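You operate a simulated robot arm through the tools that you are given. There is no shell and no other tool. Be economical: measure what you need, move in short steps, check, and stop when the job is done.

Carry out the task below with a simulated two-armed robot. There is one attempt and no reset: what you move stays moved.

## Task
Run the charger once and put away the battery that reaches its SET.
Fine: wait till the bays are off before lifting it; into the steel case, lid shut; the other stays in its bay. Set down upright: green round battery.

It is judged by the outcome, as a careful person would: the job done as asked, and still so three seconds after it is handed in. It fails if anything else is knocked over, pushed out of place, dropped, spilled or broken. A push-on lid holds only when it is set on centred and level and pressed home; a screw cap is set on level and turned clockwise until tight.

## Robot
Two 7-joint arms with fingered hands on one trunk that stands fixed in place. Base frame: the origin is at the foot of the trunk, x ahead of it, y to its left, z up. Units: mm, degrees, N and s.
The left shoulder is at [30, 119, 1169], the right one opposite. With the tool pointing down near the work surface each hand reaches from about 360 to 780 mm from the base axis, measured 20 degrees to its own side. Payload 3.8 kg a hand.
Tool frame (each hand has its own): the origin (TCP) lies between the finger pads and is the grasp point; the fingertips stand 25 mm ahead of it; z points along the fingers, y is the line along which they close. The gripper opens to 88 mm. The gripper's body begins 29 mm behind the TCP. The gripper is a hand of 4 fingers: y runs from the thumb to the fingers, the wrist lies at [-13, -106, -174] in the tool frame, and closing takes about 1.5 s.
Orientation is that of the tool frame in the base frame, as a unit quaternion [x, y, z, w]. With the fingers straight down and the wrist toward the robot, the tool's x, y and z point along [0, 1, 0], [1, 0, 0] and [0, 0, -1] of the base frame.

## Interface
- The arms move only by the tool play_rows. It takes "left_motion", "right_motion" or both (then of equal length, played together; a hand with none holds still); each is a list of rows, each a list of 7 numbers: the shift along the tool's x, y, z in units of 40 mm (1.0 is 40 mm), then the turn, a rotation vector about the tool's x, y, z in units of 5 degrees (1.0 is 5 degrees), then the opening in per cent of the stroke, from 0 (shut) to 100 (fully open). In form: [[dx, dy, dz, wx, wy, wz, hand], ...]. A call has 1 to 12 rows; each row shifts and turns the commanded pose from where the row before left it, along the tool's axes as they then stand. A call with a number of a shift or a turn outside -1 to 1 is refused whole. A row lasts 0.2 s, in which the tool goes at most 50 mm and 8.6 degrees; a call with a longer step from one row to the next is refused whole, and so is a gripper value outside its range. Where a pose cannot be reached the arm comes as near as it can. A force on the tool above 90 N (or 10 N above the force at the start of the call, whichever is more), or a blocked arm, ends the call early, and 0.2 s more pass. Each finger travels about 153 mm/s and halts on what it meets, pressing with about 29 N; the grip force reading is that of the motor and also rises with nothing between the fingers. The clock runs only during rows and for 0.2 s after the last one: add rows that do not move to give the fingers time. The reply holds the time, the measured pose of the TCP, the force on the tool along the base axes, the opening and the grip force, in the units named above and with some noise, with the torque about the TCP (base axes, N m) and any sound that the robot's microphone picked up, and new pictures: "pictures" is both (left out), scene, wrist or none (wrist: the cameras of the hands that moved).
- Cameras (640 x 400 px; columns grow to the right, rows downward): "scene" is now at [45.4, -51.3, 1723.7]; the picture's right is [-0.62, -0.78, 0.00], its down [-0.54, 0.43, -0.72] and it looks along [0.57, -0.45, -0.69] (base axes); focal length 354 px, centre (320, 200). "left" rides on the left gripper at [-64, -83, -98] in its tool frame; the picture's right is [-0.62, -0.37, 0.69], its down [0.71, -0.63, 0.30] and it looks along [0.32, 0.68, 0.65] (tool axes); focal length 265 px, centre (320, 200). "right" rides on the right gripper at [64, -83, -98] in its tool frame; the picture's right is [-0.62, 0.37, -0.69], its down [-0.71, -0.63, 0.30] and it looks along [-0.32, 0.68, 0.65] (tool axes); focal length 265 px, centre (320, 200). There is no depth. A picture from a camera that has moved, and an enlarged one, comes with that camera's place and axes in the base frame and with its lens.
- lift_body(by): slides the trunk up (or, below 0, down) by that many mm; the arms and the scene camera ride with it, the base frame stays. It gives what a move gives, with no picture.
- set_grasp(shape, hand): the hand has 4 fingers and takes this shape, open, in about a second: jaw (thumb against the fingers, like two jaws); tri (thumb and two fingers); tip (a fingertip pinch); poke (one finger out to press); point (the index stretched); flat (the hand flat); cup (the hand cupped); fist (a fist). The gripper value then closes the fingers along that shape, each until it touches; the sizes above hold for jaw. It gives what a move gives, with no picture.
- head_to(pan, tilt): turns the head with the scene camera to pan (to the left, within 120 degrees either way) and tilt (down, from -29 to 69), counted from straight ahead of the robot. It gives what a move gives, and a new picture of the scene camera.
- zoom(camera, box): a new picture of the part [left, top, right, bottom] of that camera's present view, enlarged. It takes no simulated time.
- job_done(): hands the job in; it is judged then, once.

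Work in short steps. Places have to be worked out from the pictures, the camera data and where the tool is seen: move nearer, look again, correct. Check each grasp and each placing, and mend what went wrong. You have 120 turns and 200 pictures in all, those below and enlarged ones among them. Open the grippers and draw the arms clear of the work before you hand the job in, unless the task says otherwise; then end with one line.

The tools are called after "Call:" by a JSON object that holds its "op" and its "data". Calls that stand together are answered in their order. play_rows: Moves the arms, as the interface text tells. Its arguments: {"type":"object","properties":{"left_motion":{"type":"array","items":{"type":"array","items":{"type":"number"}}},"right_motion":{"type":"array","items":{"type":"array","items":{"type":"number"}}},"pictures":{"type":"string","enum":["both","scene","wrist","none"]}},"required":[]} The other tools are called the same way: lift_body (by) slides the trunk up or down; set_grasp (shape, hand) gives the hand a shape; head_to (pan, tilt) turns the head that bears the scene camera; zoom (camera, box) takes an enlarged picture of a part of a camera's view; job_done () hands the job in.

At the start:

```text
time: 0.0
left_tcp_pos: [573.1, -37.3, 1359.5]
left_tcp_rot: [0.708, 0.706, 0.001, 0.0]
left_contact_force: [-0.3, 1.0, 0.3]
left_wrist_torque: [0.01, -0.02, -0.03]
left_width: 87.7
left_finger_force: 0.1
left_shape: jaw
right_tcp_pos: [293.2, -406.6, 1373.0]
right_tcp_rot: [0.707, 0.707, 0.0, 0.0]
right_contact_force: [0.2, -0.5, 0.1]
right_wrist_torque: [-0.01, -0.01, 0.0]
right_width: 87.7
right_finger_force: 0.0
right_shape: jaw
trunk travel left (down, up): [-325.0, 265.0]
head pan, tilt: [-38.5, 43.6]
```

scene: 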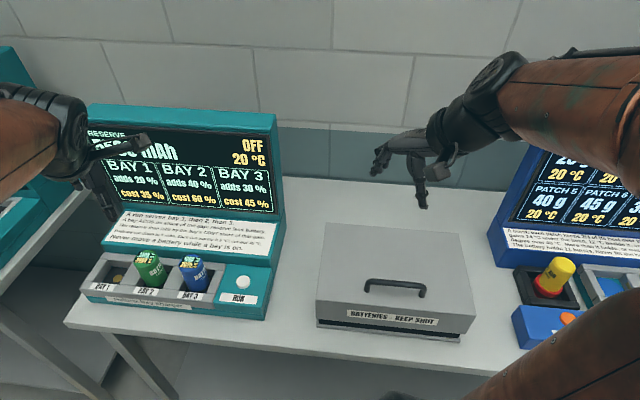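
right: 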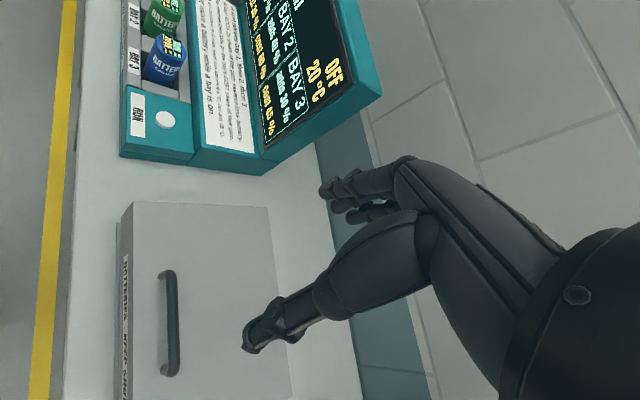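
left: 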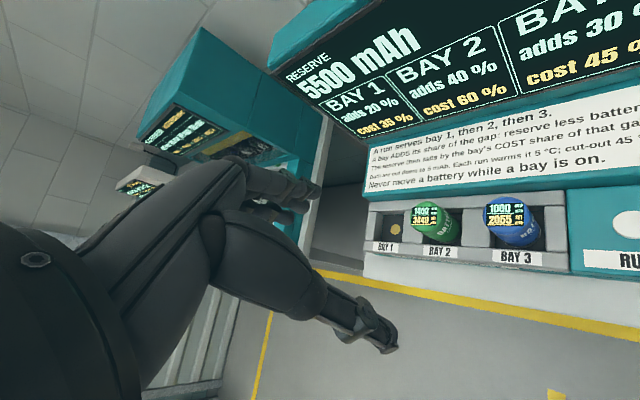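

I'll read the charger panel and battery labels first.

Call:
{"op": "zoom", "data": {"camera": "left", "box": [360, 130, 640, 305]}}

Call:
{"op": "zoom", "data": {"camera": "scene", "box": [70, 100, 290, 320]}}

Call:
{"op": "zoom", "data": {"camera": "scene", "box": [300, 210, 500, 350]}}

Call:
{"op": "zoom", "data": {"camera": "left", "box": [405, 195, 545, 255]}}

```text
2.29 times, centred on (500, 218) of left
camera zoom: at [488.4, -101.9, 1457.1], right [-0.37, -0.62, -0.69], down [-0.63, 0.71, -0.3], along [0.68, 0.32, -0.65], focal length 607 px, centre (-91, 160)
```

zoom: 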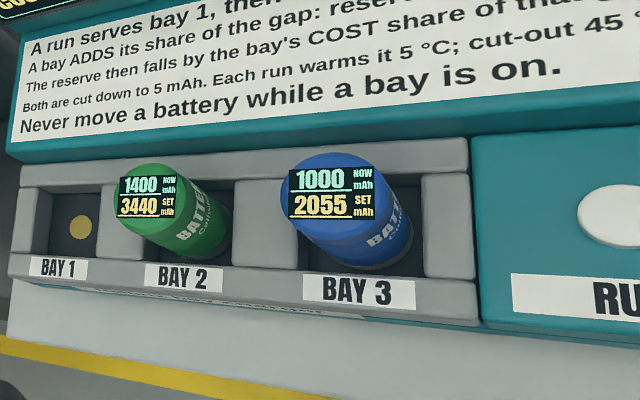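

```text
1.82 times, centred on (180, 210) of scene
camera zoom: at [45.4, -51.3, 1723.7], right [-0.62, -0.78, 0.0], down [-0.54, 0.43, -0.72], along [0.57, -0.45, -0.69], focal length 644 px, centre (574, 182)
```

zoom: 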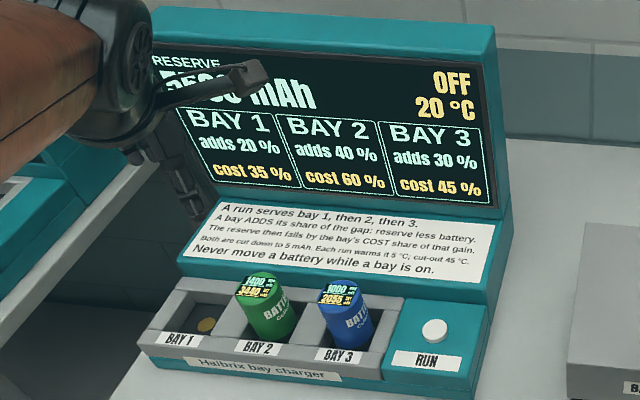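

```text
2.86 times, centred on (400, 280) of scene
camera zoom: at [45.4, -51.3, 1723.7], right [-0.62, -0.78, 0.0], down [-0.54, 0.43, -0.72], along [0.57, -0.45, -0.69], focal length 1011 px, centre (91, -29)
```

zoom: 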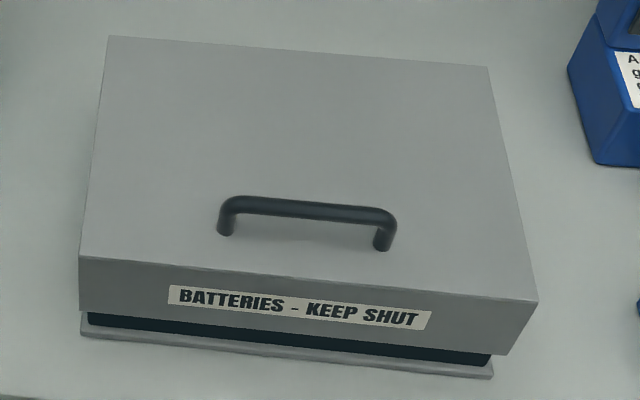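

```text
4.57 times, centred on (475, 225) of left
camera zoom: at [488.4, -101.9, 1457.1], right [-0.37, -0.62, -0.69], down [-0.63, 0.71, -0.3], along [0.68, 0.32, -0.65], focal length 1213 px, centre (-389, 86)
```

zoom: 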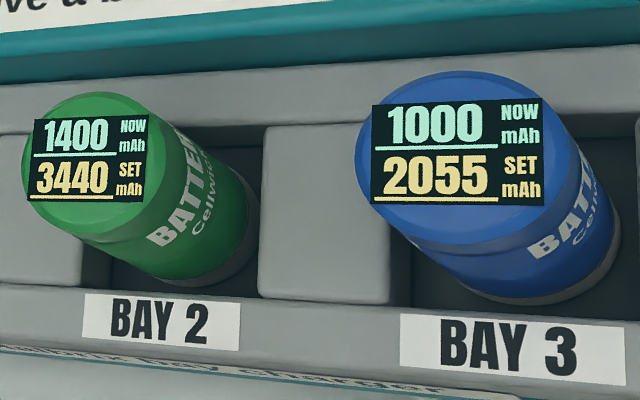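

By the sign, bay 2 takes green to 3040 (SET 3440) and bay 3 takes blue to 2055, which is its SET. So blue is the likely one, and I'll confirm on the display after the run. I estimate the button at [550,-212,972]. I'll shape the right hand to poke.

Call:
{"op": "set_grasp", "data": {"shape": "poke", "hand": "right"}}

Call:
{"op": "play_rows", "data": {"left_motion": [[0.8, -0.6, -0.4, 0, 0, 0, 100], [0.8, -0.6, -0.4, 0, 0, 0, 100], [0.8, -0.6, 0, 0, 0, 0, 100], [0.8, -0.6, 0, 0, 0, 0, 100], [0.8, -0.6, 0, 0, 0, 0, 100], [0.8, -0.4, 0, 0, 0, 0, 100], [0.8, -0.4, 0, 0, 0, 0, 100]], "right_motion": [[0.6, 0.8, 0, 0, 0, 0, 0], [0.6, 0.8, 0, 0, 0, 0, 0], [0.6, 0.8, 0, 0, 0, 0, 0], [0.6, 0.8, 0, 0, 0, 0, 0], [0.6, 0.8, 0, 0, 0, 0, 0], [0.6, 0.8, 0, 0, 0, 0, 0], [0.6, 0.8, 0.6, 0, 0, 0, 0]]}}

```text
time: 0.9
left_tcp_pos: [573.7, -37.5, 1358.1]
left_tcp_rot: [0.707, 0.708, -0.001, 0.0]
left_contact_force: [-0.4, -0.2, -0.2]
left_wrist_torque: [-0.03, -0.01, -0.01]
left_width: 87.8
left_finger_force: 0.0
left_shape: jaw
right_tcp_pos: [293.3, -406.3, 1373.1]
right_tcp_rot: [0.707, 0.707, 0.0, 0.0]
right_contact_force: [-0.6, 0.8, 0.2]
right_wrist_torque: [-0.03, 0.04, 0.03]
right_width: 0.0
right_finger_force: 0.1
right_shape: poke
trunk travel left (down, up): [-325.0, 265.0]
head pan, tilt: [-38.5, 43.6]
```

```text
time: 2.5
left_tcp_pos: [420.9, 187.4, 1391.0]
left_tcp_rot: [0.707, 0.707, -0.001, 0.0]
left_contact_force: [0.4, -0.3, -0.5]
left_wrist_torque: [-0.02, -0.02, -0.02]
left_width: 87.5
left_finger_force: 0.1
left_shape: jaw
right_tcp_pos: [516.0, -233.1, 1347.9]
right_tcp_rot: [0.707, 0.707, 0.0, -0.001]
right_contact_force: [0.2, -0.2, -0.1]
right_wrist_torque: [-0.03, 0.04, -0.02]
right_width: 0.2
right_finger_force: 0.0
right_shape: poke
trunk travel left (down, up): [-325.0, 265.0]
head pan, tilt: [-38.5, 43.6]
camera scene: at [46.6, -49.3, 1723.7], right [-0.62, -0.78, 0.0], down [-0.54, 0.43, -0.72], along [0.57, -0.45, -0.69], focal length 354 px, centre (320, 200)
camera right: at [435.5, -169.0, 1445.7], right [0.37, -0.62, 0.69], down [-0.63, -0.71, -0.3], along [0.68, -0.33, -0.65], focal length 265 px, centre (320, 200)
camera left: at [337.1, 121.9, 1488.7], right [-0.37, -0.62, -0.69], down [-0.63, 0.72, -0.3], along [0.68, 0.32, -0.65], focal length 265 px, centre (320, 200)
```

scene: 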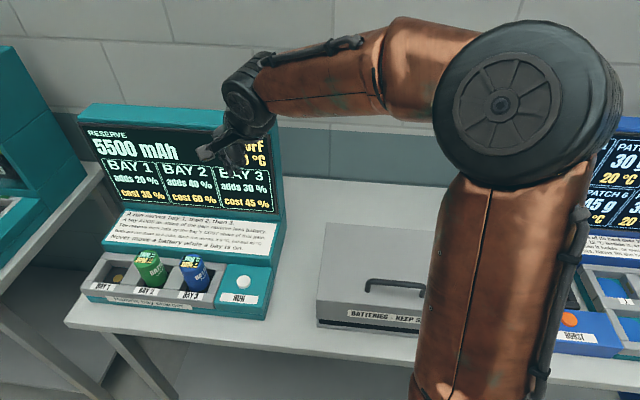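
right: 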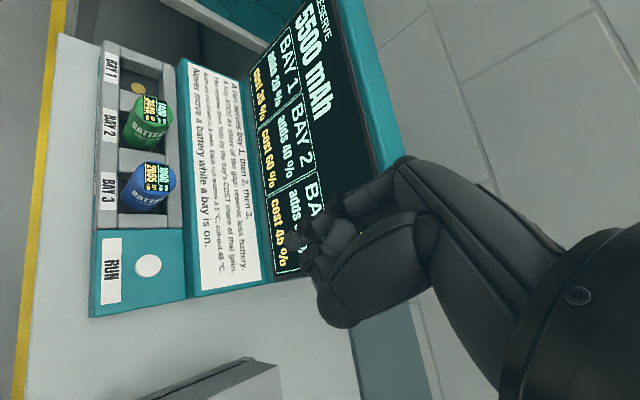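
left: 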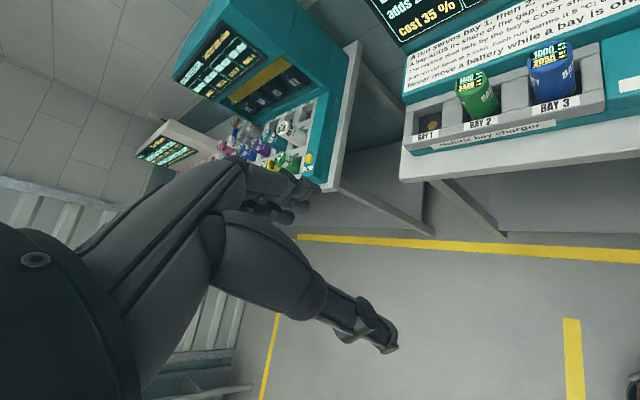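

The button is confirmed near [551,-210,972]. I need to see how the poke finger sits.

Call:
{"op": "zoom", "data": {"camera": "right", "box": [240, 130, 480, 340]}}

Call:
{"op": "play_rows", "data": {"right_motion": [[0.6, 0.8, 0.8, 0, 0, 0, 100], [0, 0, 1, 0, 0, 0, 100], [0, 0, 1, 0, 0, 0, 100], [0, 0, 1, 0, 0, 0, 100], [0, 0, 0, 0, 0, 0, 100]]}}

```text
1.90 times, centred on (360, 235) of right
camera zoom: at [435.5, -169.0, 1445.7], right [0.37, -0.62, 0.69], down [-0.63, -0.71, -0.3], along [0.68, -0.33, -0.65], focal length 506 px, centre (244, 133)
```

zoom: 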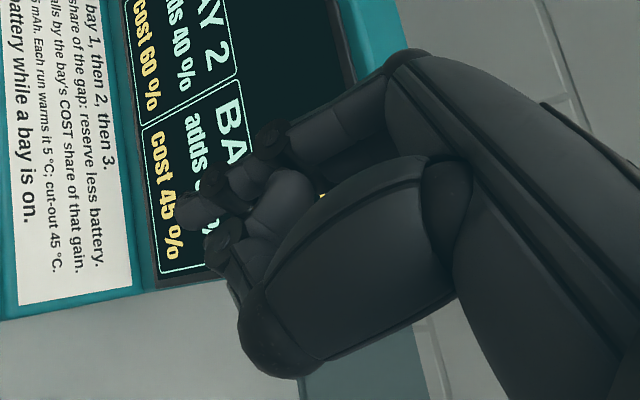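

```text
refused: row 1 steps farther than a row can; nothing moved
```

I'll open the poke shape so the finger extends, and move above the button.

Call:
{"op": "play_rows", "data": {"right_motion": [[0.3, 0.4, 0.8, 0, 0, 0, 100], [0.27, 0.45, 0.8, 0, 0, 0, 100], [0, 0, 1, 0, 0, 0, 100], [0, 0, 1, 0, 0, 0, 100], [0, 0, 0.5, 0, 0, 0, 100], [0, 0, 0, 0, 0, 0, 100]]}}

```text
time: 3.9
left_tcp_pos: [419.8, 185.0, 1391.7]
left_tcp_rot: [0.707, 0.707, 0.0, 0.0]
left_contact_force: [-0.2, -0.8, 0.2]
left_wrist_torque: [0.01, -0.01, 0.01]
left_width: 87.6
left_finger_force: 0.0
left_shape: jaw
right_tcp_pos: [552.3, -214.2, 1183.9]
right_tcp_rot: [0.707, 0.707, 0.0, 0.0]
right_contact_force: [0.1, -0.5, 0.5]
right_wrist_torque: [-0.02, -0.02, 0.0]
right_width: 0.2
right_finger_force: 0.0
right_shape: poke
trunk travel left (down, up): [-325.0, 265.0]
head pan, tilt: [-38.5, 43.6]
camera scene: at [45.0, -51.6, 1723.7], right [-0.62, -0.78, 0.0], down [-0.54, 0.43, -0.72], along [0.57, -0.45, -0.69], focal length 354 px, centre (320, 200)
camera right: at [470.3, -149.7, 1282.8], right [0.37, -0.62, 0.69], down [-0.63, -0.71, -0.3], along [0.68, -0.32, -0.65], focal length 265 px, centre (320, 200)
```

scene: 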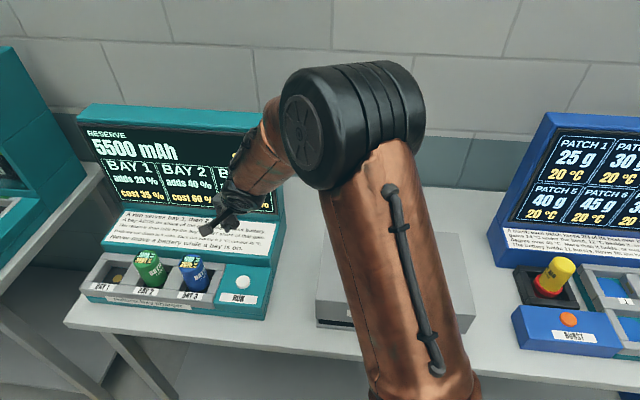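
right: 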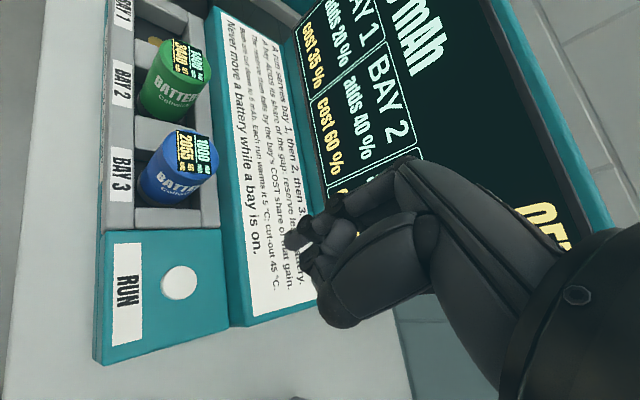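

Call:
{"op": "zoom", "data": {"camera": "right", "box": [260, 170, 400, 330]}}

Call:
{"op": "zoom", "data": {"camera": "scene", "box": [180, 170, 290, 260]}}

```text
2.50 times, centred on (330, 250) of right
camera zoom: at [470.3, -149.7, 1282.8], right [0.37, -0.62, 0.69], down [-0.63, -0.71, -0.3], along [0.68, -0.32, -0.65], focal length 664 px, centre (295, 75)
```

zoom: 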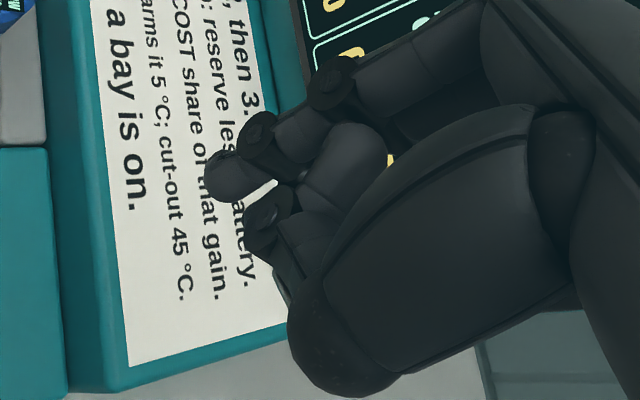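

```text
4.44 times, centred on (235, 215) of scene
camera zoom: at [45.0, -51.6, 1723.7], right [-0.62, -0.78, 0.0], down [-0.54, 0.43, -0.72], along [0.57, -0.45, -0.69], focal length 1573 px, centre (698, 133)
```

zoom: 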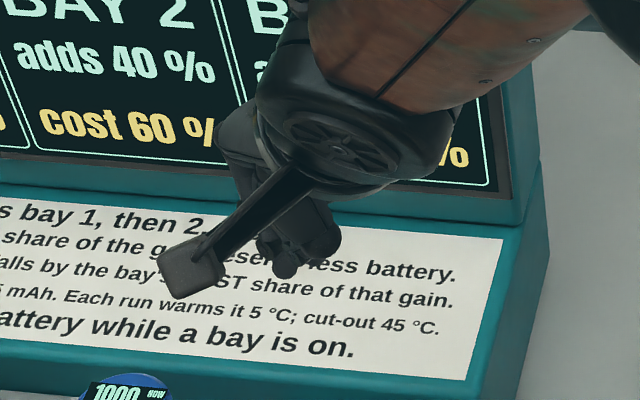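

The finger tip appears about 28 mm ahead of the TCP, nearly over the button. I'll descend in part and look again.

Call:
{"op": "play_rows", "data": {"right_motion": [[0, 0, 1, 0, 0, 0, 100], [0, 0, 1, 0, 0, 0, 100], [0, 0, 1, 0, 0, 0, 100], [0, 0, 0.5, 0, 0, 0, 100]]}}

Call:
{"op": "zoom", "data": {"camera": "scene", "box": [180, 190, 300, 320]}}

```text
time: 4.9
left_tcp_pos: [420.6, 184.7, 1392.4]
left_tcp_rot: [0.707, 0.708, 0.0, -0.001]
left_contact_force: [0.0, -0.1, 0.5]
left_wrist_torque: [0.03, 0.0, -0.02]
left_width: 87.9
left_finger_force: 0.0
left_shape: jaw
right_tcp_pos: [552.5, -214.2, 1044.5]
right_tcp_rot: [0.707, 0.707, 0.0, 0.0]
right_contact_force: [-0.7, 0.0, -0.1]
right_wrist_torque: [0.06, -0.01, -0.02]
right_width: 0.0
right_finger_force: 0.2
right_shape: poke
trunk travel left (down, up): [-325.0, 265.0]
head pan, tilt: [-38.5, 43.6]
camera scene: at [45.9, -51.2, 1723.7], right [-0.62, -0.78, 0.0], down [-0.54, 0.43, -0.72], along [0.57, -0.45, -0.69], focal length 354 px, centre (320, 200)
camera right: at [470.8, -150.4, 1142.0], right [0.37, -0.62, 0.69], down [-0.63, -0.71, -0.3], along [0.68, -0.33, -0.65], focal length 265 px, centre (320, 200)
```

scene: 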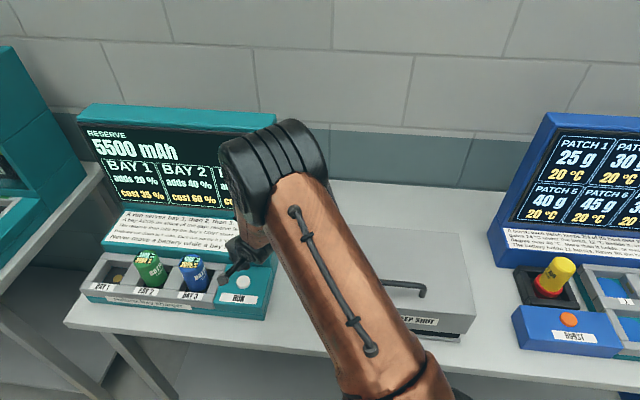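
right: 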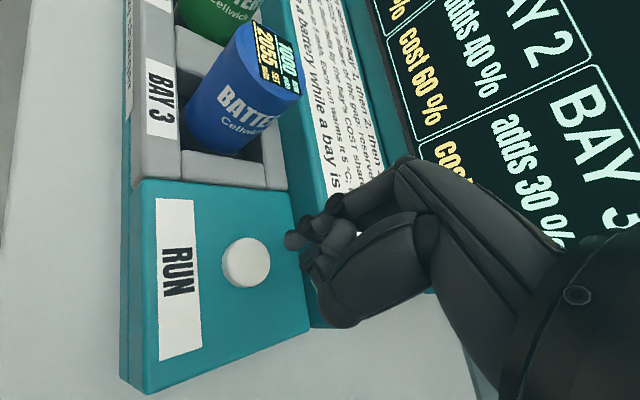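

```text
3.08 times, centred on (240, 255) of scene
camera zoom: at [45.9, -51.2, 1723.7], right [-0.62, -0.78, 0.0], down [-0.54, 0.43, -0.72], along [0.57, -0.45, -0.69], focal length 1089 px, centre (566, 31)
```

zoom: 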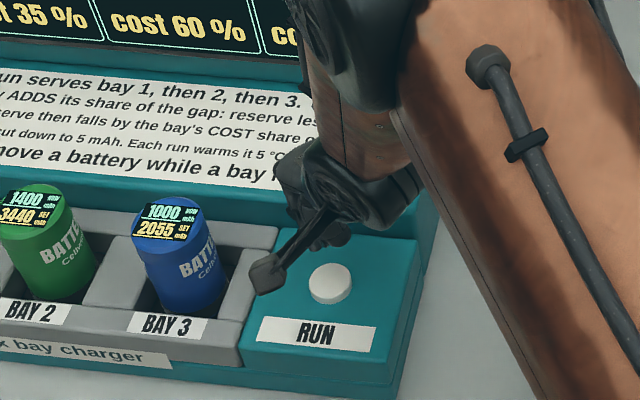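

The finger is about 40–45 mm above the button. I'll press slowly in small steps.

Call:
{"op": "play_rows", "data": {"right_motion": [[-0.05, -0.05, 0.5, 0, 0, 0, 100], [0, 0, 0.35, 0, 0, 0, 100], [0, 0, 0.1, 0, 0, 0, 100], [0, 0, 0.1, 0, 0, 0, 100], [0, 0, 0.1, 0, 0, 0, 100]], "pictures": "wrist"}}

```text
time: 6.1
left_tcp_pos: [420.3, 187.2, 1391.7]
left_tcp_rot: [0.707, 0.707, 0.0, 0.0]
left_contact_force: [0.1, 0.3, 0.4]
left_wrist_torque: [-0.01, 0.01, -0.04]
left_width: 87.5
left_finger_force: 0.0
left_shape: jaw
right_tcp_pos: [550.2, -216.9, 999.2]
right_tcp_rot: [0.707, 0.707, 0.0, 0.001]
right_contact_force: [0.7, 1.4, 2.4]
right_wrist_torque: [0.0, 0.0, 0.0]
right_width: 0.0
right_finger_force: 0.0
right_shape: poke
trunk travel left (down, up): [-325.0, 265.0]
head pan, tilt: [-38.5, 43.6]
heard: click
camera right: at [467.6, -151.7, 1097.5], right [0.37, -0.62, 0.69], down [-0.63, -0.71, -0.31], along [0.68, -0.32, -0.65], focal length 265 px, centre (320, 200)
```

right: 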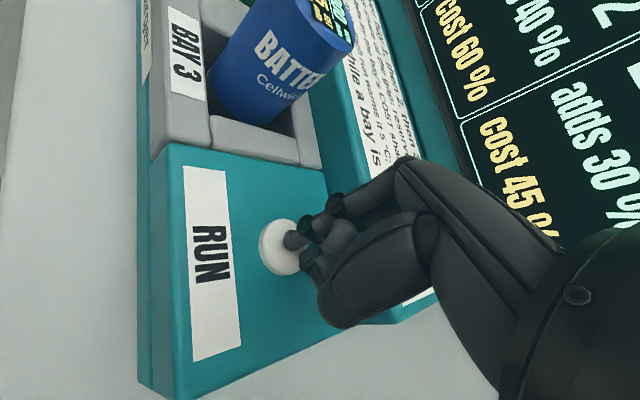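

A click was heard. I'll retract straight up and watch the display.

Call:
{"op": "play_rows", "data": {"right_motion": [[0, 0, -0.8, 0, 0, 0, 100], [0, 0, -1, 0, 0, 0, 100], [0, 0, -1, 0, 0, 0, 100], [0, 0, -1, 0, 0, 0, 100], [-0.7, -0.7, -0.7, 0, 0, 0, 100], [-0.8, -0.7, 0, 0, 0, 0, 100], [-0.8, -0.7, 0, 0, 0, 0, 100]], "pictures": "scene"}}

Call:
{"op": "set_grasp", "data": {"shape": "jaw", "hand": "right"}}

Call:
{"op": "zoom", "data": {"camera": "scene", "box": [70, 100, 290, 320]}}

```text
time: 7.7
left_tcp_pos: [420.0, 182.6, 1392.6]
left_tcp_rot: [0.707, 0.707, 0.001, 0.0]
left_contact_force: [-0.1, 0.8, -0.1]
left_wrist_torque: [-0.02, 0.01, 0.02]
left_width: 87.5
left_finger_force: 0.0
left_shape: jaw
right_tcp_pos: [465.4, -310.8, 1178.4]
right_tcp_rot: [0.707, 0.707, 0.0, 0.0]
right_contact_force: [0.5, 0.4, -0.6]
right_wrist_torque: [0.02, -0.02, -0.04]
right_width: 0.0
right_finger_force: 0.1
right_shape: poke
trunk travel left (down, up): [-325.0, 265.0]
head pan, tilt: [-38.5, 43.6]
camera scene: at [44.0, -52.7, 1723.7], right [-0.62, -0.78, 0.0], down [-0.54, 0.43, -0.72], along [0.57, -0.45, -0.69], focal length 354 px, centre (320, 200)
```

scene: 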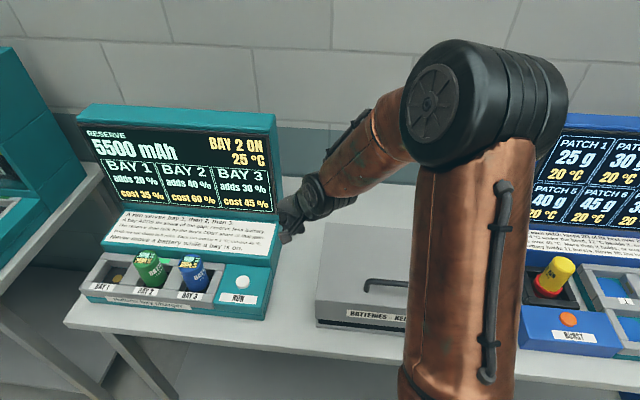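

```text
time: 8.6
left_tcp_pos: [420.9, 183.6, 1391.2]
left_tcp_rot: [0.707, 0.707, -0.001, 0.0]
left_contact_force: [0.3, 0.3, 0.7]
left_wrist_torque: [0.03, 0.0, -0.03]
left_width: 87.7
left_finger_force: 0.1
left_shape: jaw
right_tcp_pos: [465.3, -309.2, 1176.6]
right_tcp_rot: [0.707, 0.707, 0.001, 0.0]
right_contact_force: [1.0, -0.5, 0.7]
right_wrist_torque: [-0.01, 0.03, 0.01]
right_width: 88.0
right_finger_force: 0.0
right_shape: jaw
trunk travel left (down, up): [-325.0, 265.0]
head pan, tilt: [-38.5, 43.6]
```

```text
1.82 times, centred on (180, 210) of scene
camera zoom: at [45.5, -51.2, 1723.7], right [-0.62, -0.78, 0.0], down [-0.54, 0.43, -0.72], along [0.57, -0.45, -0.69], focal length 644 px, centre (574, 182)
```

zoom: 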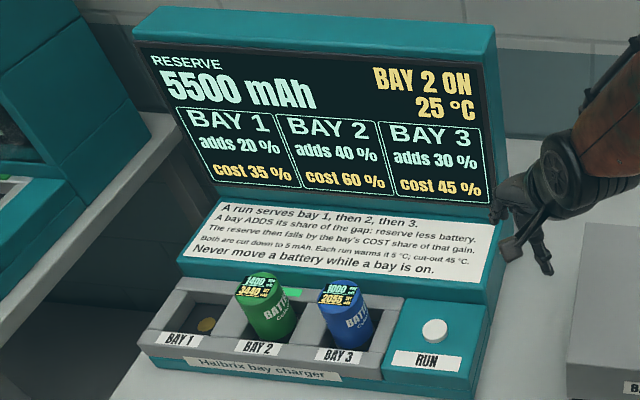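

Bay 2 is charging. Meanwhile I'll bring the right hand above the case handle, at about [272,-439,1084]. The case is turned 45°, so I'll turn the hand to match.

Call:
{"op": "play_rows", "data": {"right_motion": [[-0.55, -0.8, 0, 0, 0, 0, 100], [-0.55, -0.8, 0, 0, 0, 0, 100], [-0.55, -0.8, 0, 0, 0, 0, 100], [-0.55, -0.8, 0, 0, 0, 0, 100], [-0.55, -0.8, 0, 0, 0, 0, 100], [-0.55, -0.8, 0, 0, 0, 0, 100], [0, 0, 0, 0, 0, 1, 100], [0, 0, 0, 0, 0, 1, 100], [0, 0, 0, 0, 0, 1, 100], [0, 0, 0, 0, 0, 1, 100], [0, 0, 0, 0, 0, 1, 100], [0, 0, 0, 0, 0, 1, 100]]}}

Call:
{"op": "zoom", "data": {"camera": "scene", "box": [70, 100, 290, 320]}}

```text
time: 11.2
left_tcp_pos: [421.6, 185.1, 1390.5]
left_tcp_rot: [0.707, 0.707, 0.0, 0.0]
left_contact_force: [-0.6, -0.9, -0.3]
left_wrist_torque: [0.03, -0.01, -0.03]
left_width: 87.5
left_finger_force: 0.0
left_shape: jaw
right_tcp_pos: [298.0, -424.8, 1179.2]
right_tcp_rot: [0.867, 0.499, 0.0, 0.0]
right_contact_force: [0.2, 0.2, 1.1]
right_wrist_torque: [-0.02, 0.02, 0.03]
right_width: 87.8
right_finger_force: 0.1
right_shape: jaw
right hand out of reach, approached as far as the arm can: row 6
trunk travel left (down, up): [-325.0, 265.0]
head pan, tilt: [-38.5, 43.6]
camera scene: at [45.7, -50.9, 1723.7], right [-0.62, -0.78, 0.0], down [-0.54, 0.43, -0.72], along [0.57, -0.45, -0.69], focal length 354 px, centre (320, 200)
camera right: at [259.4, -326.0, 1277.2], right [0.01, -0.72, 0.69], down [-0.9, -0.3, -0.3], along [0.43, -0.62, -0.65], focal length 265 px, centre (320, 200)
```

scene: 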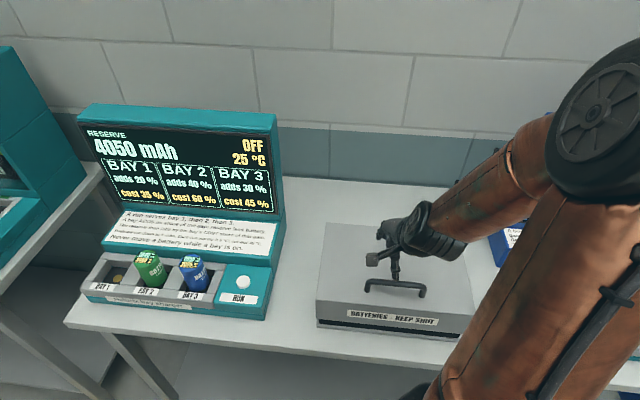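
right: 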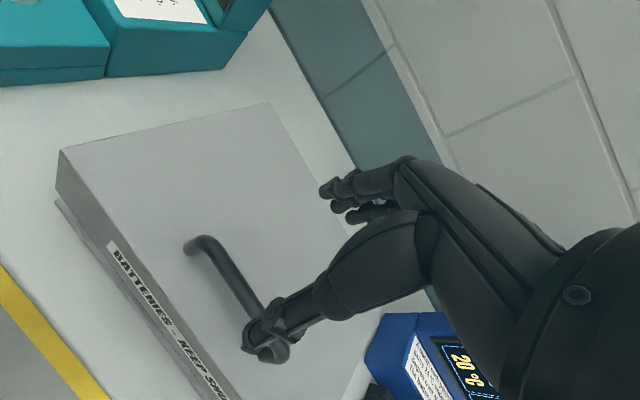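

```text
1.82 times, centred on (180, 210) of scene
camera zoom: at [45.7, -50.9, 1723.7], right [-0.62, -0.78, 0.0], down [-0.54, 0.43, -0.72], along [0.57, -0.45, -0.69], focal length 644 px, centre (574, 182)
```

zoom: 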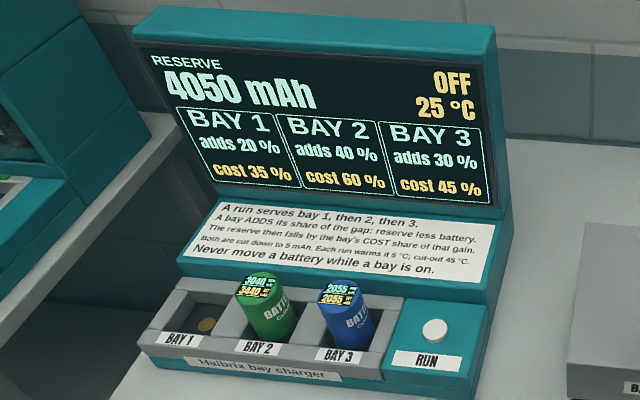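

The charger shows OFF and blue reads 2055 of 2055, so blue goes away. Now I'll finish turning the hand and centre it above the handle.

Call:
{"op": "play_rows", "data": {"right_motion": [[0, 0, 0, 0, 0, 1, 100], [0, 0, 0, 0, 0, 1, 100], [0, 0, 0, 0, 0, 1, 100], [-0.44, -0.34, 0, 0, 0, 0, 100], [0, 0, 0, 0, 0, 0, 100]]}}

```text
time: 12.4
left_tcp_pos: [421.9, 185.1, 1390.9]
left_tcp_rot: [0.707, 0.708, 0.0, 0.0]
left_contact_force: [0.3, -0.1, -0.5]
left_wrist_torque: [-0.03, 0.02, 0.01]
left_width: 87.5
left_finger_force: 0.0
left_shape: jaw
right_tcp_pos: [276.9, -425.9, 1179.8]
right_tcp_rot: [0.924, 0.382, -0.001, 0.0]
right_contact_force: [0.1, -0.7, -0.1]
right_wrist_torque: [-0.03, 0.02, -0.04]
right_width: 87.7
right_finger_force: 0.1
right_shape: jaw
trunk travel left (down, up): [-325.0, 265.0]
head pan, tilt: [-38.5, 43.6]
camera scene: at [45.9, -51.5, 1723.7], right [-0.62, -0.78, 0.0], down [-0.54, 0.43, -0.72], along [0.57, -0.45, -0.69], focal length 354 px, centre (320, 200)
camera right: at [264.9, -321.6, 1277.1], right [-0.18, -0.7, 0.69], down [-0.95, -0.06, -0.3], along [0.25, -0.71, -0.65], focal length 265 px, centre (320, 200)
```

scene: 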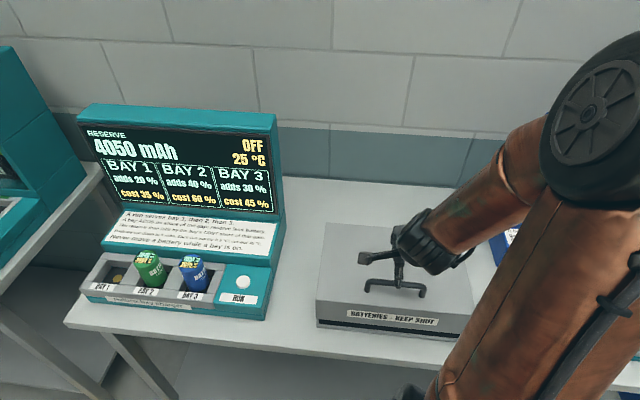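
right: 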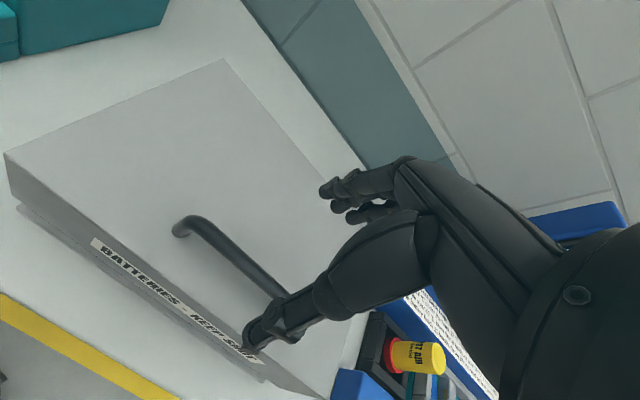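

I place the lid top at about z=1033 and the handle bar near (280,-435). I'll descend towards it and check.

Call:
{"op": "play_rows", "data": {"right_motion": [[-0.1, 0.2, 0.8, 0, 0, 0, 100], [0, 0, 0.8, 0, 0, 0, 100], [0, 0, 0.4, 0, 0, 0, 100], [0, 0, 0, 0, 0, 0, 100]]}}

Call:
{"op": "zoom", "data": {"camera": "scene", "box": [310, 200, 500, 350]}}

```text
time: 13.4
left_tcp_pos: [421.0, 186.2, 1393.2]
left_tcp_rot: [0.707, 0.707, 0.0, 0.001]
left_contact_force: [0.2, 0.3, 0.2]
left_wrist_torque: [0.0, 0.03, 0.02]
left_width: 87.5
left_finger_force: 0.0
left_shape: jaw
right_tcp_pos: [280.2, -436.7, 1098.6]
right_tcp_rot: [0.924, 0.383, 0.001, 0.0]
right_contact_force: [0.7, -1.1, -0.9]
right_wrist_torque: [0.02, -0.01, 0.02]
right_width: 87.9
right_finger_force: 0.1
right_shape: jaw
trunk travel left (down, up): [-325.0, 265.0]
head pan, tilt: [-38.5, 43.6]
camera scene: at [45.3, -51.4, 1723.7], right [-0.62, -0.78, 0.0], down [-0.54, 0.43, -0.72], along [0.57, -0.45, -0.69], focal length 354 px, centre (320, 200)
camera right: at [266.8, -331.2, 1197.3], right [-0.18, -0.7, 0.69], down [-0.95, -0.06, -0.3], along [0.25, -0.71, -0.65], focal length 265 px, centre (320, 200)
```

scene: 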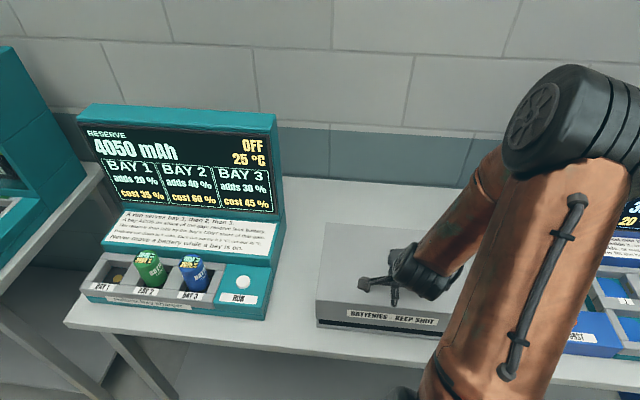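
right: 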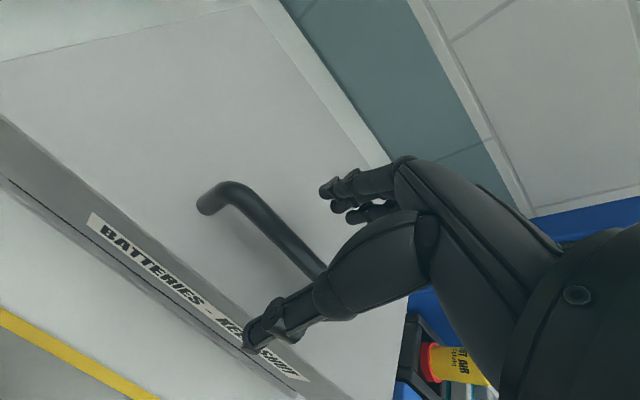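

```text
2.67 times, centred on (405, 275) of scene
camera zoom: at [45.3, -51.4, 1723.7], right [-0.62, -0.78, 0.0], down [-0.54, 0.43, -0.72], along [0.57, -0.45, -0.69], focal length 944 px, centre (93, 0)
```

zoom: 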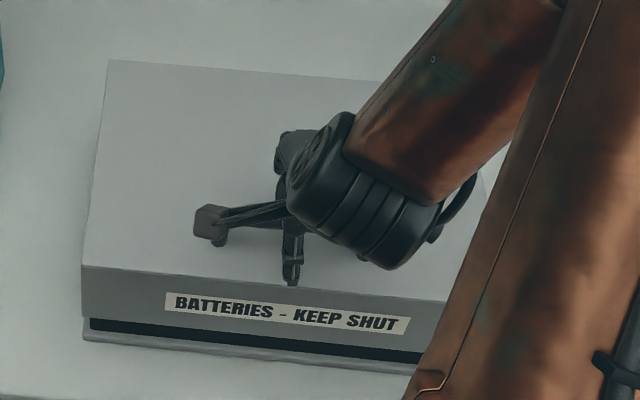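

The bar lies centred between thumb and fingers. I'll descend 30 mm and close.

Call:
{"op": "play_rows", "data": {"right_motion": [[0, 0, 0.4, 0, 0, 0, 100], [0, 0, 0.2, 0, 0, 0, 100], [0, 0, 0.15, 0, 0, 0, 100], [0, 0, 0, 0, 0, 0, 60], [0, 0, 0, 0, 0, 0, 20], [0, 0, 0, 0, 0, 0, 0], [0, 0, 0, 0, 0, 0, 0], [0, 0, 0, 0, 0, 0, 0], [0, 0, 0, 0, 0, 0, 0], [0, 0, 0, 0, 0, 0, 0]]}}

```text
time: 15.6
left_tcp_pos: [421.4, 184.6, 1390.7]
left_tcp_rot: [0.707, 0.707, 0.0, 0.0]
left_contact_force: [0.0, 0.5, 0.5]
left_wrist_torque: [-0.02, -0.01, -0.03]
left_width: 87.9
left_finger_force: 0.1
left_shape: jaw
right_tcp_pos: [278.7, -436.3, 1068.8]
right_tcp_rot: [0.924, 0.383, -0.001, -0.001]
right_contact_force: [0.1, 0.2, -6.7]
right_wrist_torque: [0.03, 0.01, 0.11]
right_width: 0.0
right_finger_force: 28.5
right_shape: jaw
trunk travel left (down, up): [-325.0, 265.0]
head pan, tilt: [-38.5, 43.6]
camera scene: at [45.8, -51.9, 1723.7], right [-0.62, -0.78, 0.0], down [-0.54, 0.43, -0.72], along [0.57, -0.45, -0.69], focal length 354 px, centre (320, 200)
camera right: at [266.5, -330.4, 1167.3], right [-0.18, -0.7, 0.69], down [-0.95, -0.06, -0.3], along [0.25, -0.71, -0.65], focal length 265 px, centre (320, 200)
```

scene: 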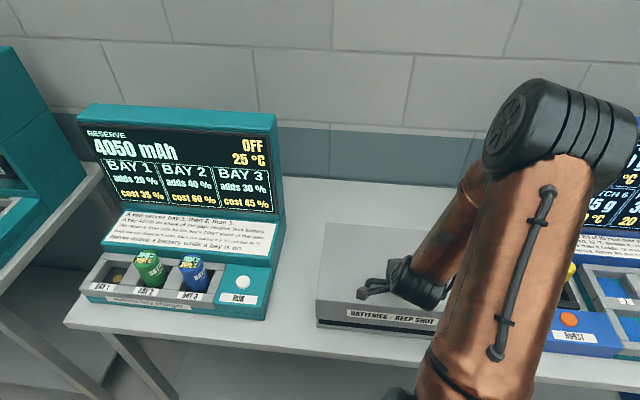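
right: 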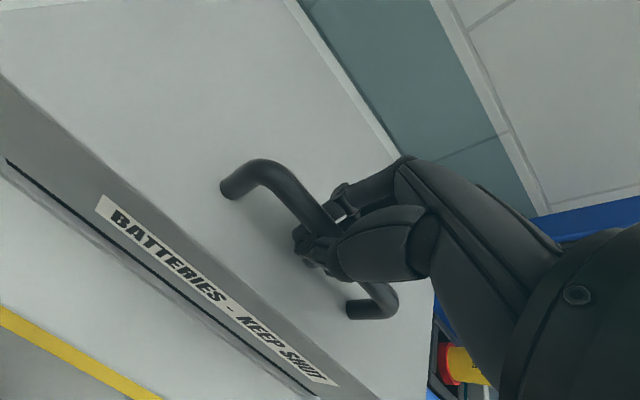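

The fingers have closed around and under the bar like a hook. I'll lift 30 mm to see how the lid moves.

Call:
{"op": "play_rows", "data": {"right_motion": [[0, 0, -0.25, 0, 0, 0, 0], [0, 0.02, -0.25, 0, 0, 0, 0], [0, 0.03, -0.25, 0, 0, 0, 0], [0, 0.03, -0.25, 0, 0, 0, 0], [0, 0, 0, 0, 0, 0, 0]]}}

Call:
{"op": "zoom", "data": {"camera": "scene", "box": [300, 200, 500, 350]}}

```text
time: 16.8
left_tcp_pos: [429.4, 176.1, 1387.7]
left_tcp_rot: [0.707, 0.707, 0.0, -0.005]
left_contact_force: [0.2, 0.1, -0.4]
left_wrist_torque: [0.01, -0.01, -0.01]
left_width: 87.8
left_finger_force: 0.0
left_shape: jaw
right_tcp_pos: [288.8, -445.6, 1102.4]
right_tcp_rot: [0.924, 0.382, 0.0, -0.002]
right_contact_force: [36.0, -32.0, -50.2]
right_wrist_torque: [0.62, 0.31, 0.21]
right_width: 0.1
right_finger_force: 28.6
right_shape: jaw
trunk travel left (down, up): [-325.0, 265.0]
head pan, tilt: [-38.5, 43.6]
camera scene: at [56.7, -63.6, 1722.7], right [-0.62, -0.78, 0.0], down [-0.54, 0.43, -0.72], along [0.56, -0.45, -0.7], focal length 354 px, centre (320, 200)
camera right: at [277.4, -341.8, 1202.1], right [-0.18, -0.7, 0.69], down [-0.95, -0.06, -0.3], along [0.25, -0.71, -0.66], focal length 265 px, centre (320, 200)
```

scene: 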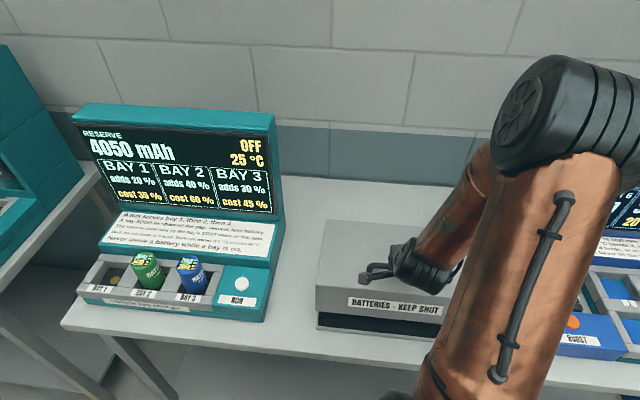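
right: 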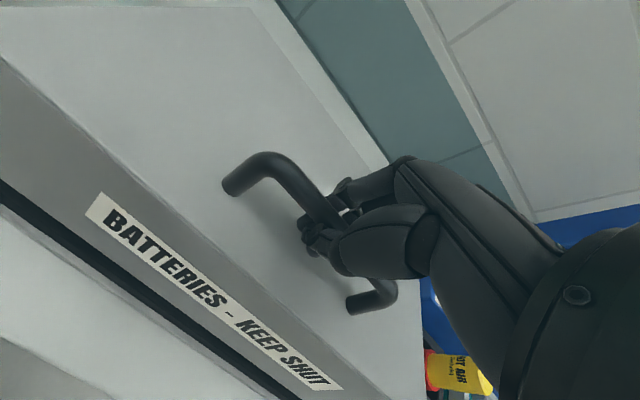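

```text
2.67 times, centred on (400, 275) of scene
camera zoom: at [56.7, -63.6, 1722.7], right [-0.62, -0.78, 0.0], down [-0.54, 0.43, -0.72], along [0.56, -0.45, -0.7], focal length 944 px, centre (107, 0)
```

zoom: 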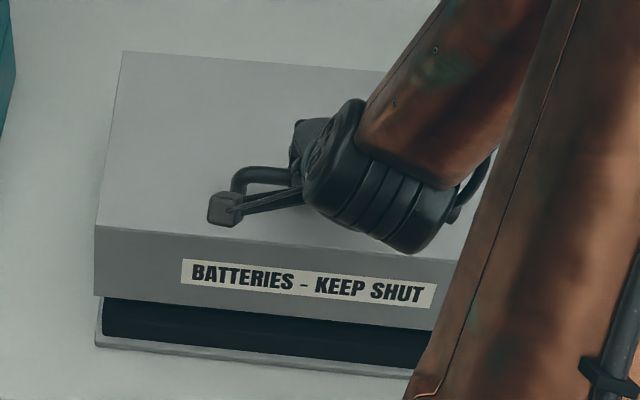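

The lid is hinged at the rear and rises with the handle. The reading shows the tool being pulled backward because the hinge sits lower, so I'll follow the true arc, back and up, in slow steps.

Call:
{"op": "play_rows", "data": {"right_motion": [[0, 0.19, 0, 0, 0, 0, 0], [0, 0.18, 0, 0, 0, 0, 0], [0, 0.12, -0.19, 0, 0, 0, 0], [0, 0.12, -0.19, 0, 0, 0, 0], [0, 0, 0, 0, 0, 0, 0]], "pictures": "wrist"}}

```text
time: 18.0
left_tcp_pos: [425.6, 178.7, 1389.0]
left_tcp_rot: [0.707, 0.707, 0.0, -0.004]
left_contact_force: [-0.9, 0.1, -1.0]
left_wrist_torque: [-0.02, 0.01, 0.0]
left_width: 87.6
left_finger_force: 0.1
left_shape: jaw
right_tcp_pos: [301.9, -460.5, 1121.0]
right_tcp_rot: [0.924, 0.383, -0.002, -0.003]
right_contact_force: [20.4, -15.9, -37.4]
right_wrist_torque: [0.52, 0.3, 0.17]
right_width: 0.0
right_finger_force: 28.9
right_shape: jaw
trunk travel left (down, up): [-325.0, 265.0]
head pan, tilt: [-38.5, 43.6]
camera right: at [291.0, -355.6, 1218.8], right [-0.17, -0.7, 0.69], down [-0.95, -0.06, -0.3], along [0.25, -0.71, -0.66], focal length 265 px, centre (320, 200)
```

right: 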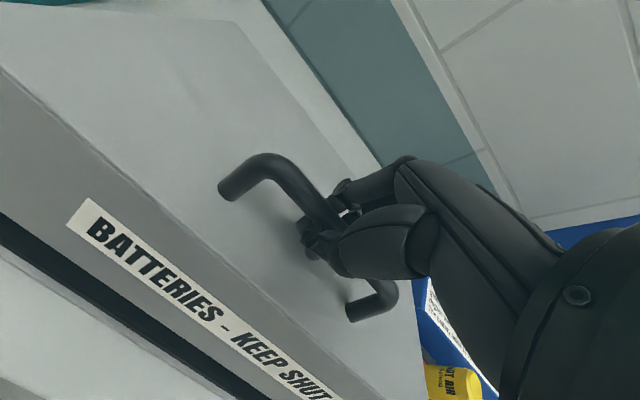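

Call:
{"op": "zoom", "data": {"camera": "scene", "box": [300, 190, 500, 350]}}

```text
2.50 times, centred on (400, 270) of scene
camera zoom: at [52.6, -58.9, 1723.1], right [-0.62, -0.78, 0.0], down [-0.54, 0.43, -0.72], along [0.56, -0.45, -0.69], focal length 885 px, centre (120, 25)
```

zoom: 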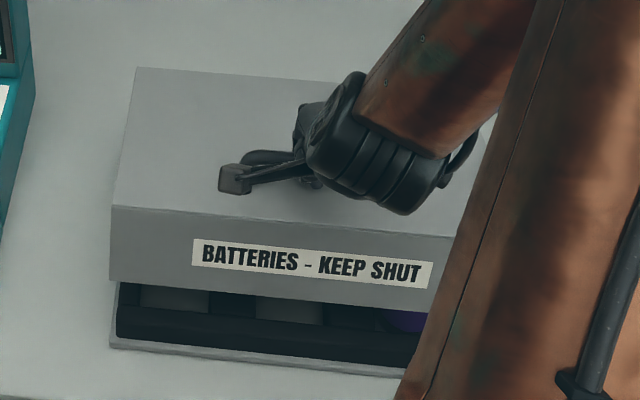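

The lid is rotating about its rear edge, and I can see wells and something purple inside. I'll keep following the arc with more backward travel to ease the radial force.

Call:
{"op": "play_rows", "data": {"right_motion": [[0, 0.2, 0, 0, 0, 0, 0], [0, 0.2, -0.12, 0, 0, 0, 0], [0, 0.2, -0.15, 0, 0, 0, 0], [0, 0.2, -0.15, 0, 0, 0, 0], [0, 0, 0, 0, 0, 0, 0]], "pictures": "wrist"}}

```text
time: 19.2
left_tcp_pos: [422.9, 182.8, 1390.6]
left_tcp_rot: [0.706, 0.708, 0.0, -0.001]
left_contact_force: [-0.1, -0.4, 0.7]
left_wrist_torque: [-0.01, 0.0, 0.0]
left_width: 87.5
left_finger_force: 0.1
left_shape: jaw
right_tcp_pos: [321.2, -479.9, 1139.3]
right_tcp_rot: [0.924, 0.383, -0.001, -0.003]
right_contact_force: [8.3, -2.8, -21.9]
right_wrist_torque: [0.43, 0.21, 0.19]
right_width: 0.0
right_finger_force: 29.1
right_shape: jaw
trunk travel left (down, up): [-325.0, 265.0]
head pan, tilt: [-38.5, 43.6]
camera right: at [309.9, -374.7, 1237.8], right [-0.18, -0.7, 0.69], down [-0.95, -0.06, -0.3], along [0.25, -0.71, -0.66], focal length 265 px, centre (320, 200)
```

right: 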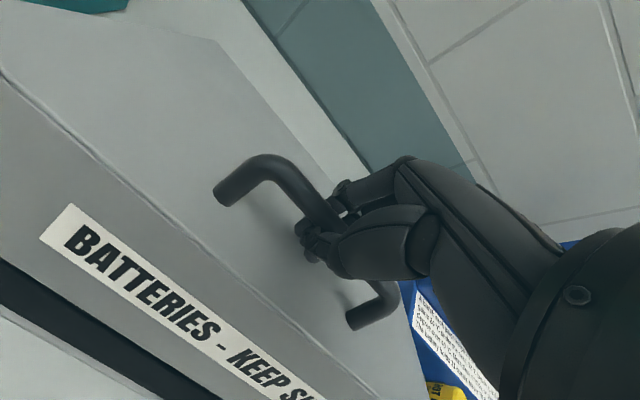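

Forces have eased to about 22 N down. The arc fits a hinge about 110 mm below and 200 mm behind the handle, so I'll continue along it to roughly 50° open.

Call:
{"op": "play_rows", "data": {"right_motion": [[0, 0.325, -0.183, 0, 0, 0, 0], [0, 0.325, -0.183, 0, 0, 0, 0], [0, 0.3, -0.14, 0, 0, 0, 0], [0, 0.3, -0.14, 0, 0, 0, 0], [0, 0.3, -0.14, 0, 0, 0, 0], [0, 0.318, -0.086, 0, 0, 0, 0], [0, 0.318, -0.086, 0, 0, 0, 0], [0, 0.318, -0.086, 0, 0, 0, 0], [0, 0, 0, 0, 0, 0, 0]]}}

```text
time: 21.2
left_tcp_pos: [424.0, 180.5, 1390.7]
left_tcp_rot: [0.708, 0.706, 0.0, -0.002]
left_contact_force: [0.0, 0.0, -0.4]
left_wrist_torque: [0.01, -0.01, -0.02]
left_width: 87.5
left_finger_force: 0.1
left_shape: jaw
right_tcp_pos: [391.9, -549.4, 1177.5]
right_tcp_rot: [0.923, 0.384, -0.002, -0.005]
right_contact_force: [2.7, -0.6, -40.0]
right_wrist_torque: [0.65, 0.35, 0.14]
right_width: 0.0
right_finger_force: 29.3
right_shape: jaw
trunk travel left (down, up): [-325.0, 265.0]
head pan, tilt: [-38.5, 43.6]
camera scene: at [49.8, -56.2, 1723.3], right [-0.62, -0.78, 0.0], down [-0.54, 0.43, -0.72], along [0.56, -0.45, -0.69], focal length 354 px, centre (320, 200)
camera right: at [380.6, -445.5, 1276.9], right [-0.17, -0.71, 0.69], down [-0.95, -0.06, -0.3], along [0.25, -0.71, -0.66], focal length 265 px, centre (320, 200)
```

scene: 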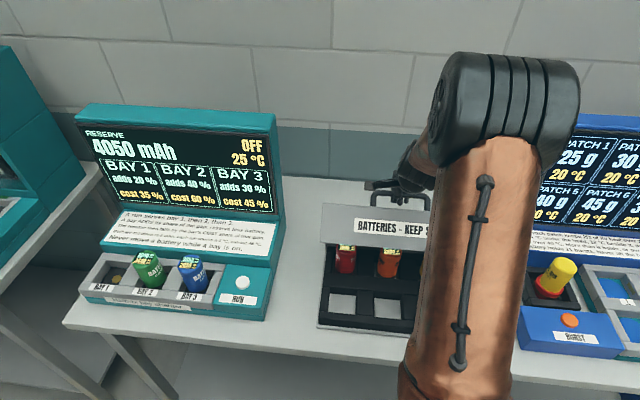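
right: 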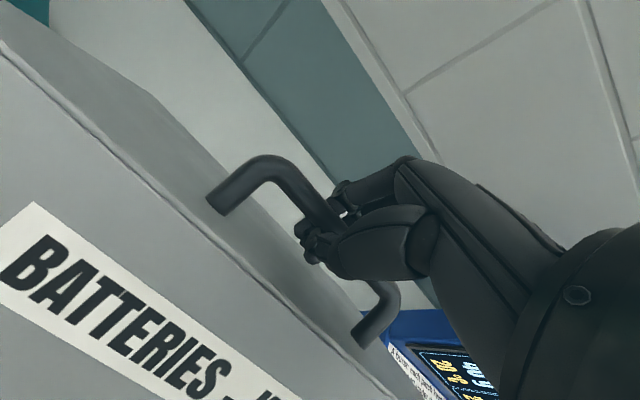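

The lid is about 50° open. The back wells hold batteries and the front wells are empty. I'll carry on over the top of the arc.

Call:
{"op": "play_rows", "data": {"right_motion": [[0, 0.33, 0.0, 0, 0, 0, 0], [0, 0.33, 0.0, 0, 0, 0, 0], [0, 0.33, 0.0, 0, 0, 0, 0], [0, 0.33, 0.03, 0, 0, 0, 0], [0, 0.33, 0.03, 0, 0, 0, 0], [0, 0.33, 0.04, 0, 0, 0, 0], [0, 0.318, 0.086, 0, 0, 0, 0], [0, 0.318, 0.086, 0, 0, 0, 0], [0, 0.318, 0.086, 0, 0, 0, 0], [0, 0, 0, 0, 0, 0, 0]]}}

```text
time: 23.4
left_tcp_pos: [421.3, 183.8, 1391.0]
left_tcp_rot: [0.707, 0.707, 0.001, -0.001]
left_contact_force: [0.3, -0.1, 0.2]
left_wrist_torque: [-0.03, 0.0, -0.04]
left_width: 87.5
left_finger_force: 0.0
left_shape: jaw
right_tcp_pos: [473.7, -630.9, 1165.3]
right_tcp_rot: [0.924, 0.382, -0.002, -0.004]
right_contact_force: [-6.5, 8.3, -23.6]
right_wrist_torque: [0.38, 0.18, 0.09]
right_width: 0.2
right_finger_force: 29.2
right_shape: jaw
trunk travel left (down, up): [-325.0, 265.0]
head pan, tilt: [-38.5, 43.6]
camera scene: at [46.4, -52.8, 1723.6], right [-0.62, -0.78, 0.0], down [-0.54, 0.43, -0.72], along [0.57, -0.45, -0.69], focal length 354 px, centre (320, 200)
camera right: at [462.0, -526.8, 1264.7], right [-0.17, -0.7, 0.69], down [-0.95, -0.06, -0.3], along [0.25, -0.71, -0.66], focal length 265 px, centre (320, 200)
```

scene: 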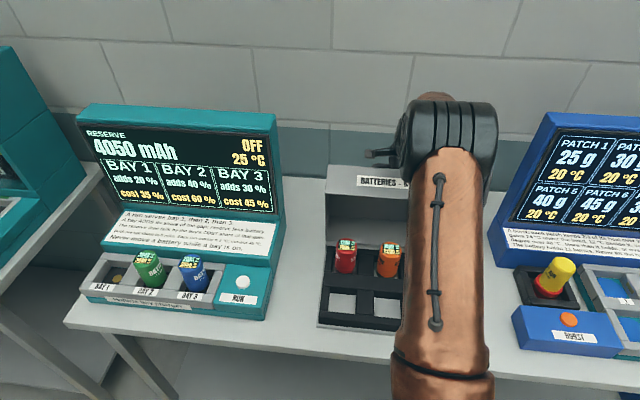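
right: 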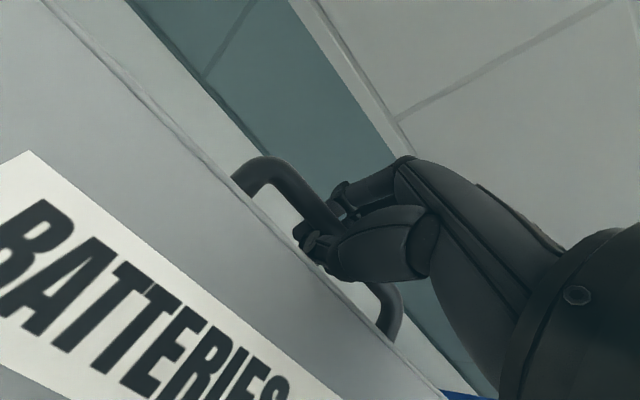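

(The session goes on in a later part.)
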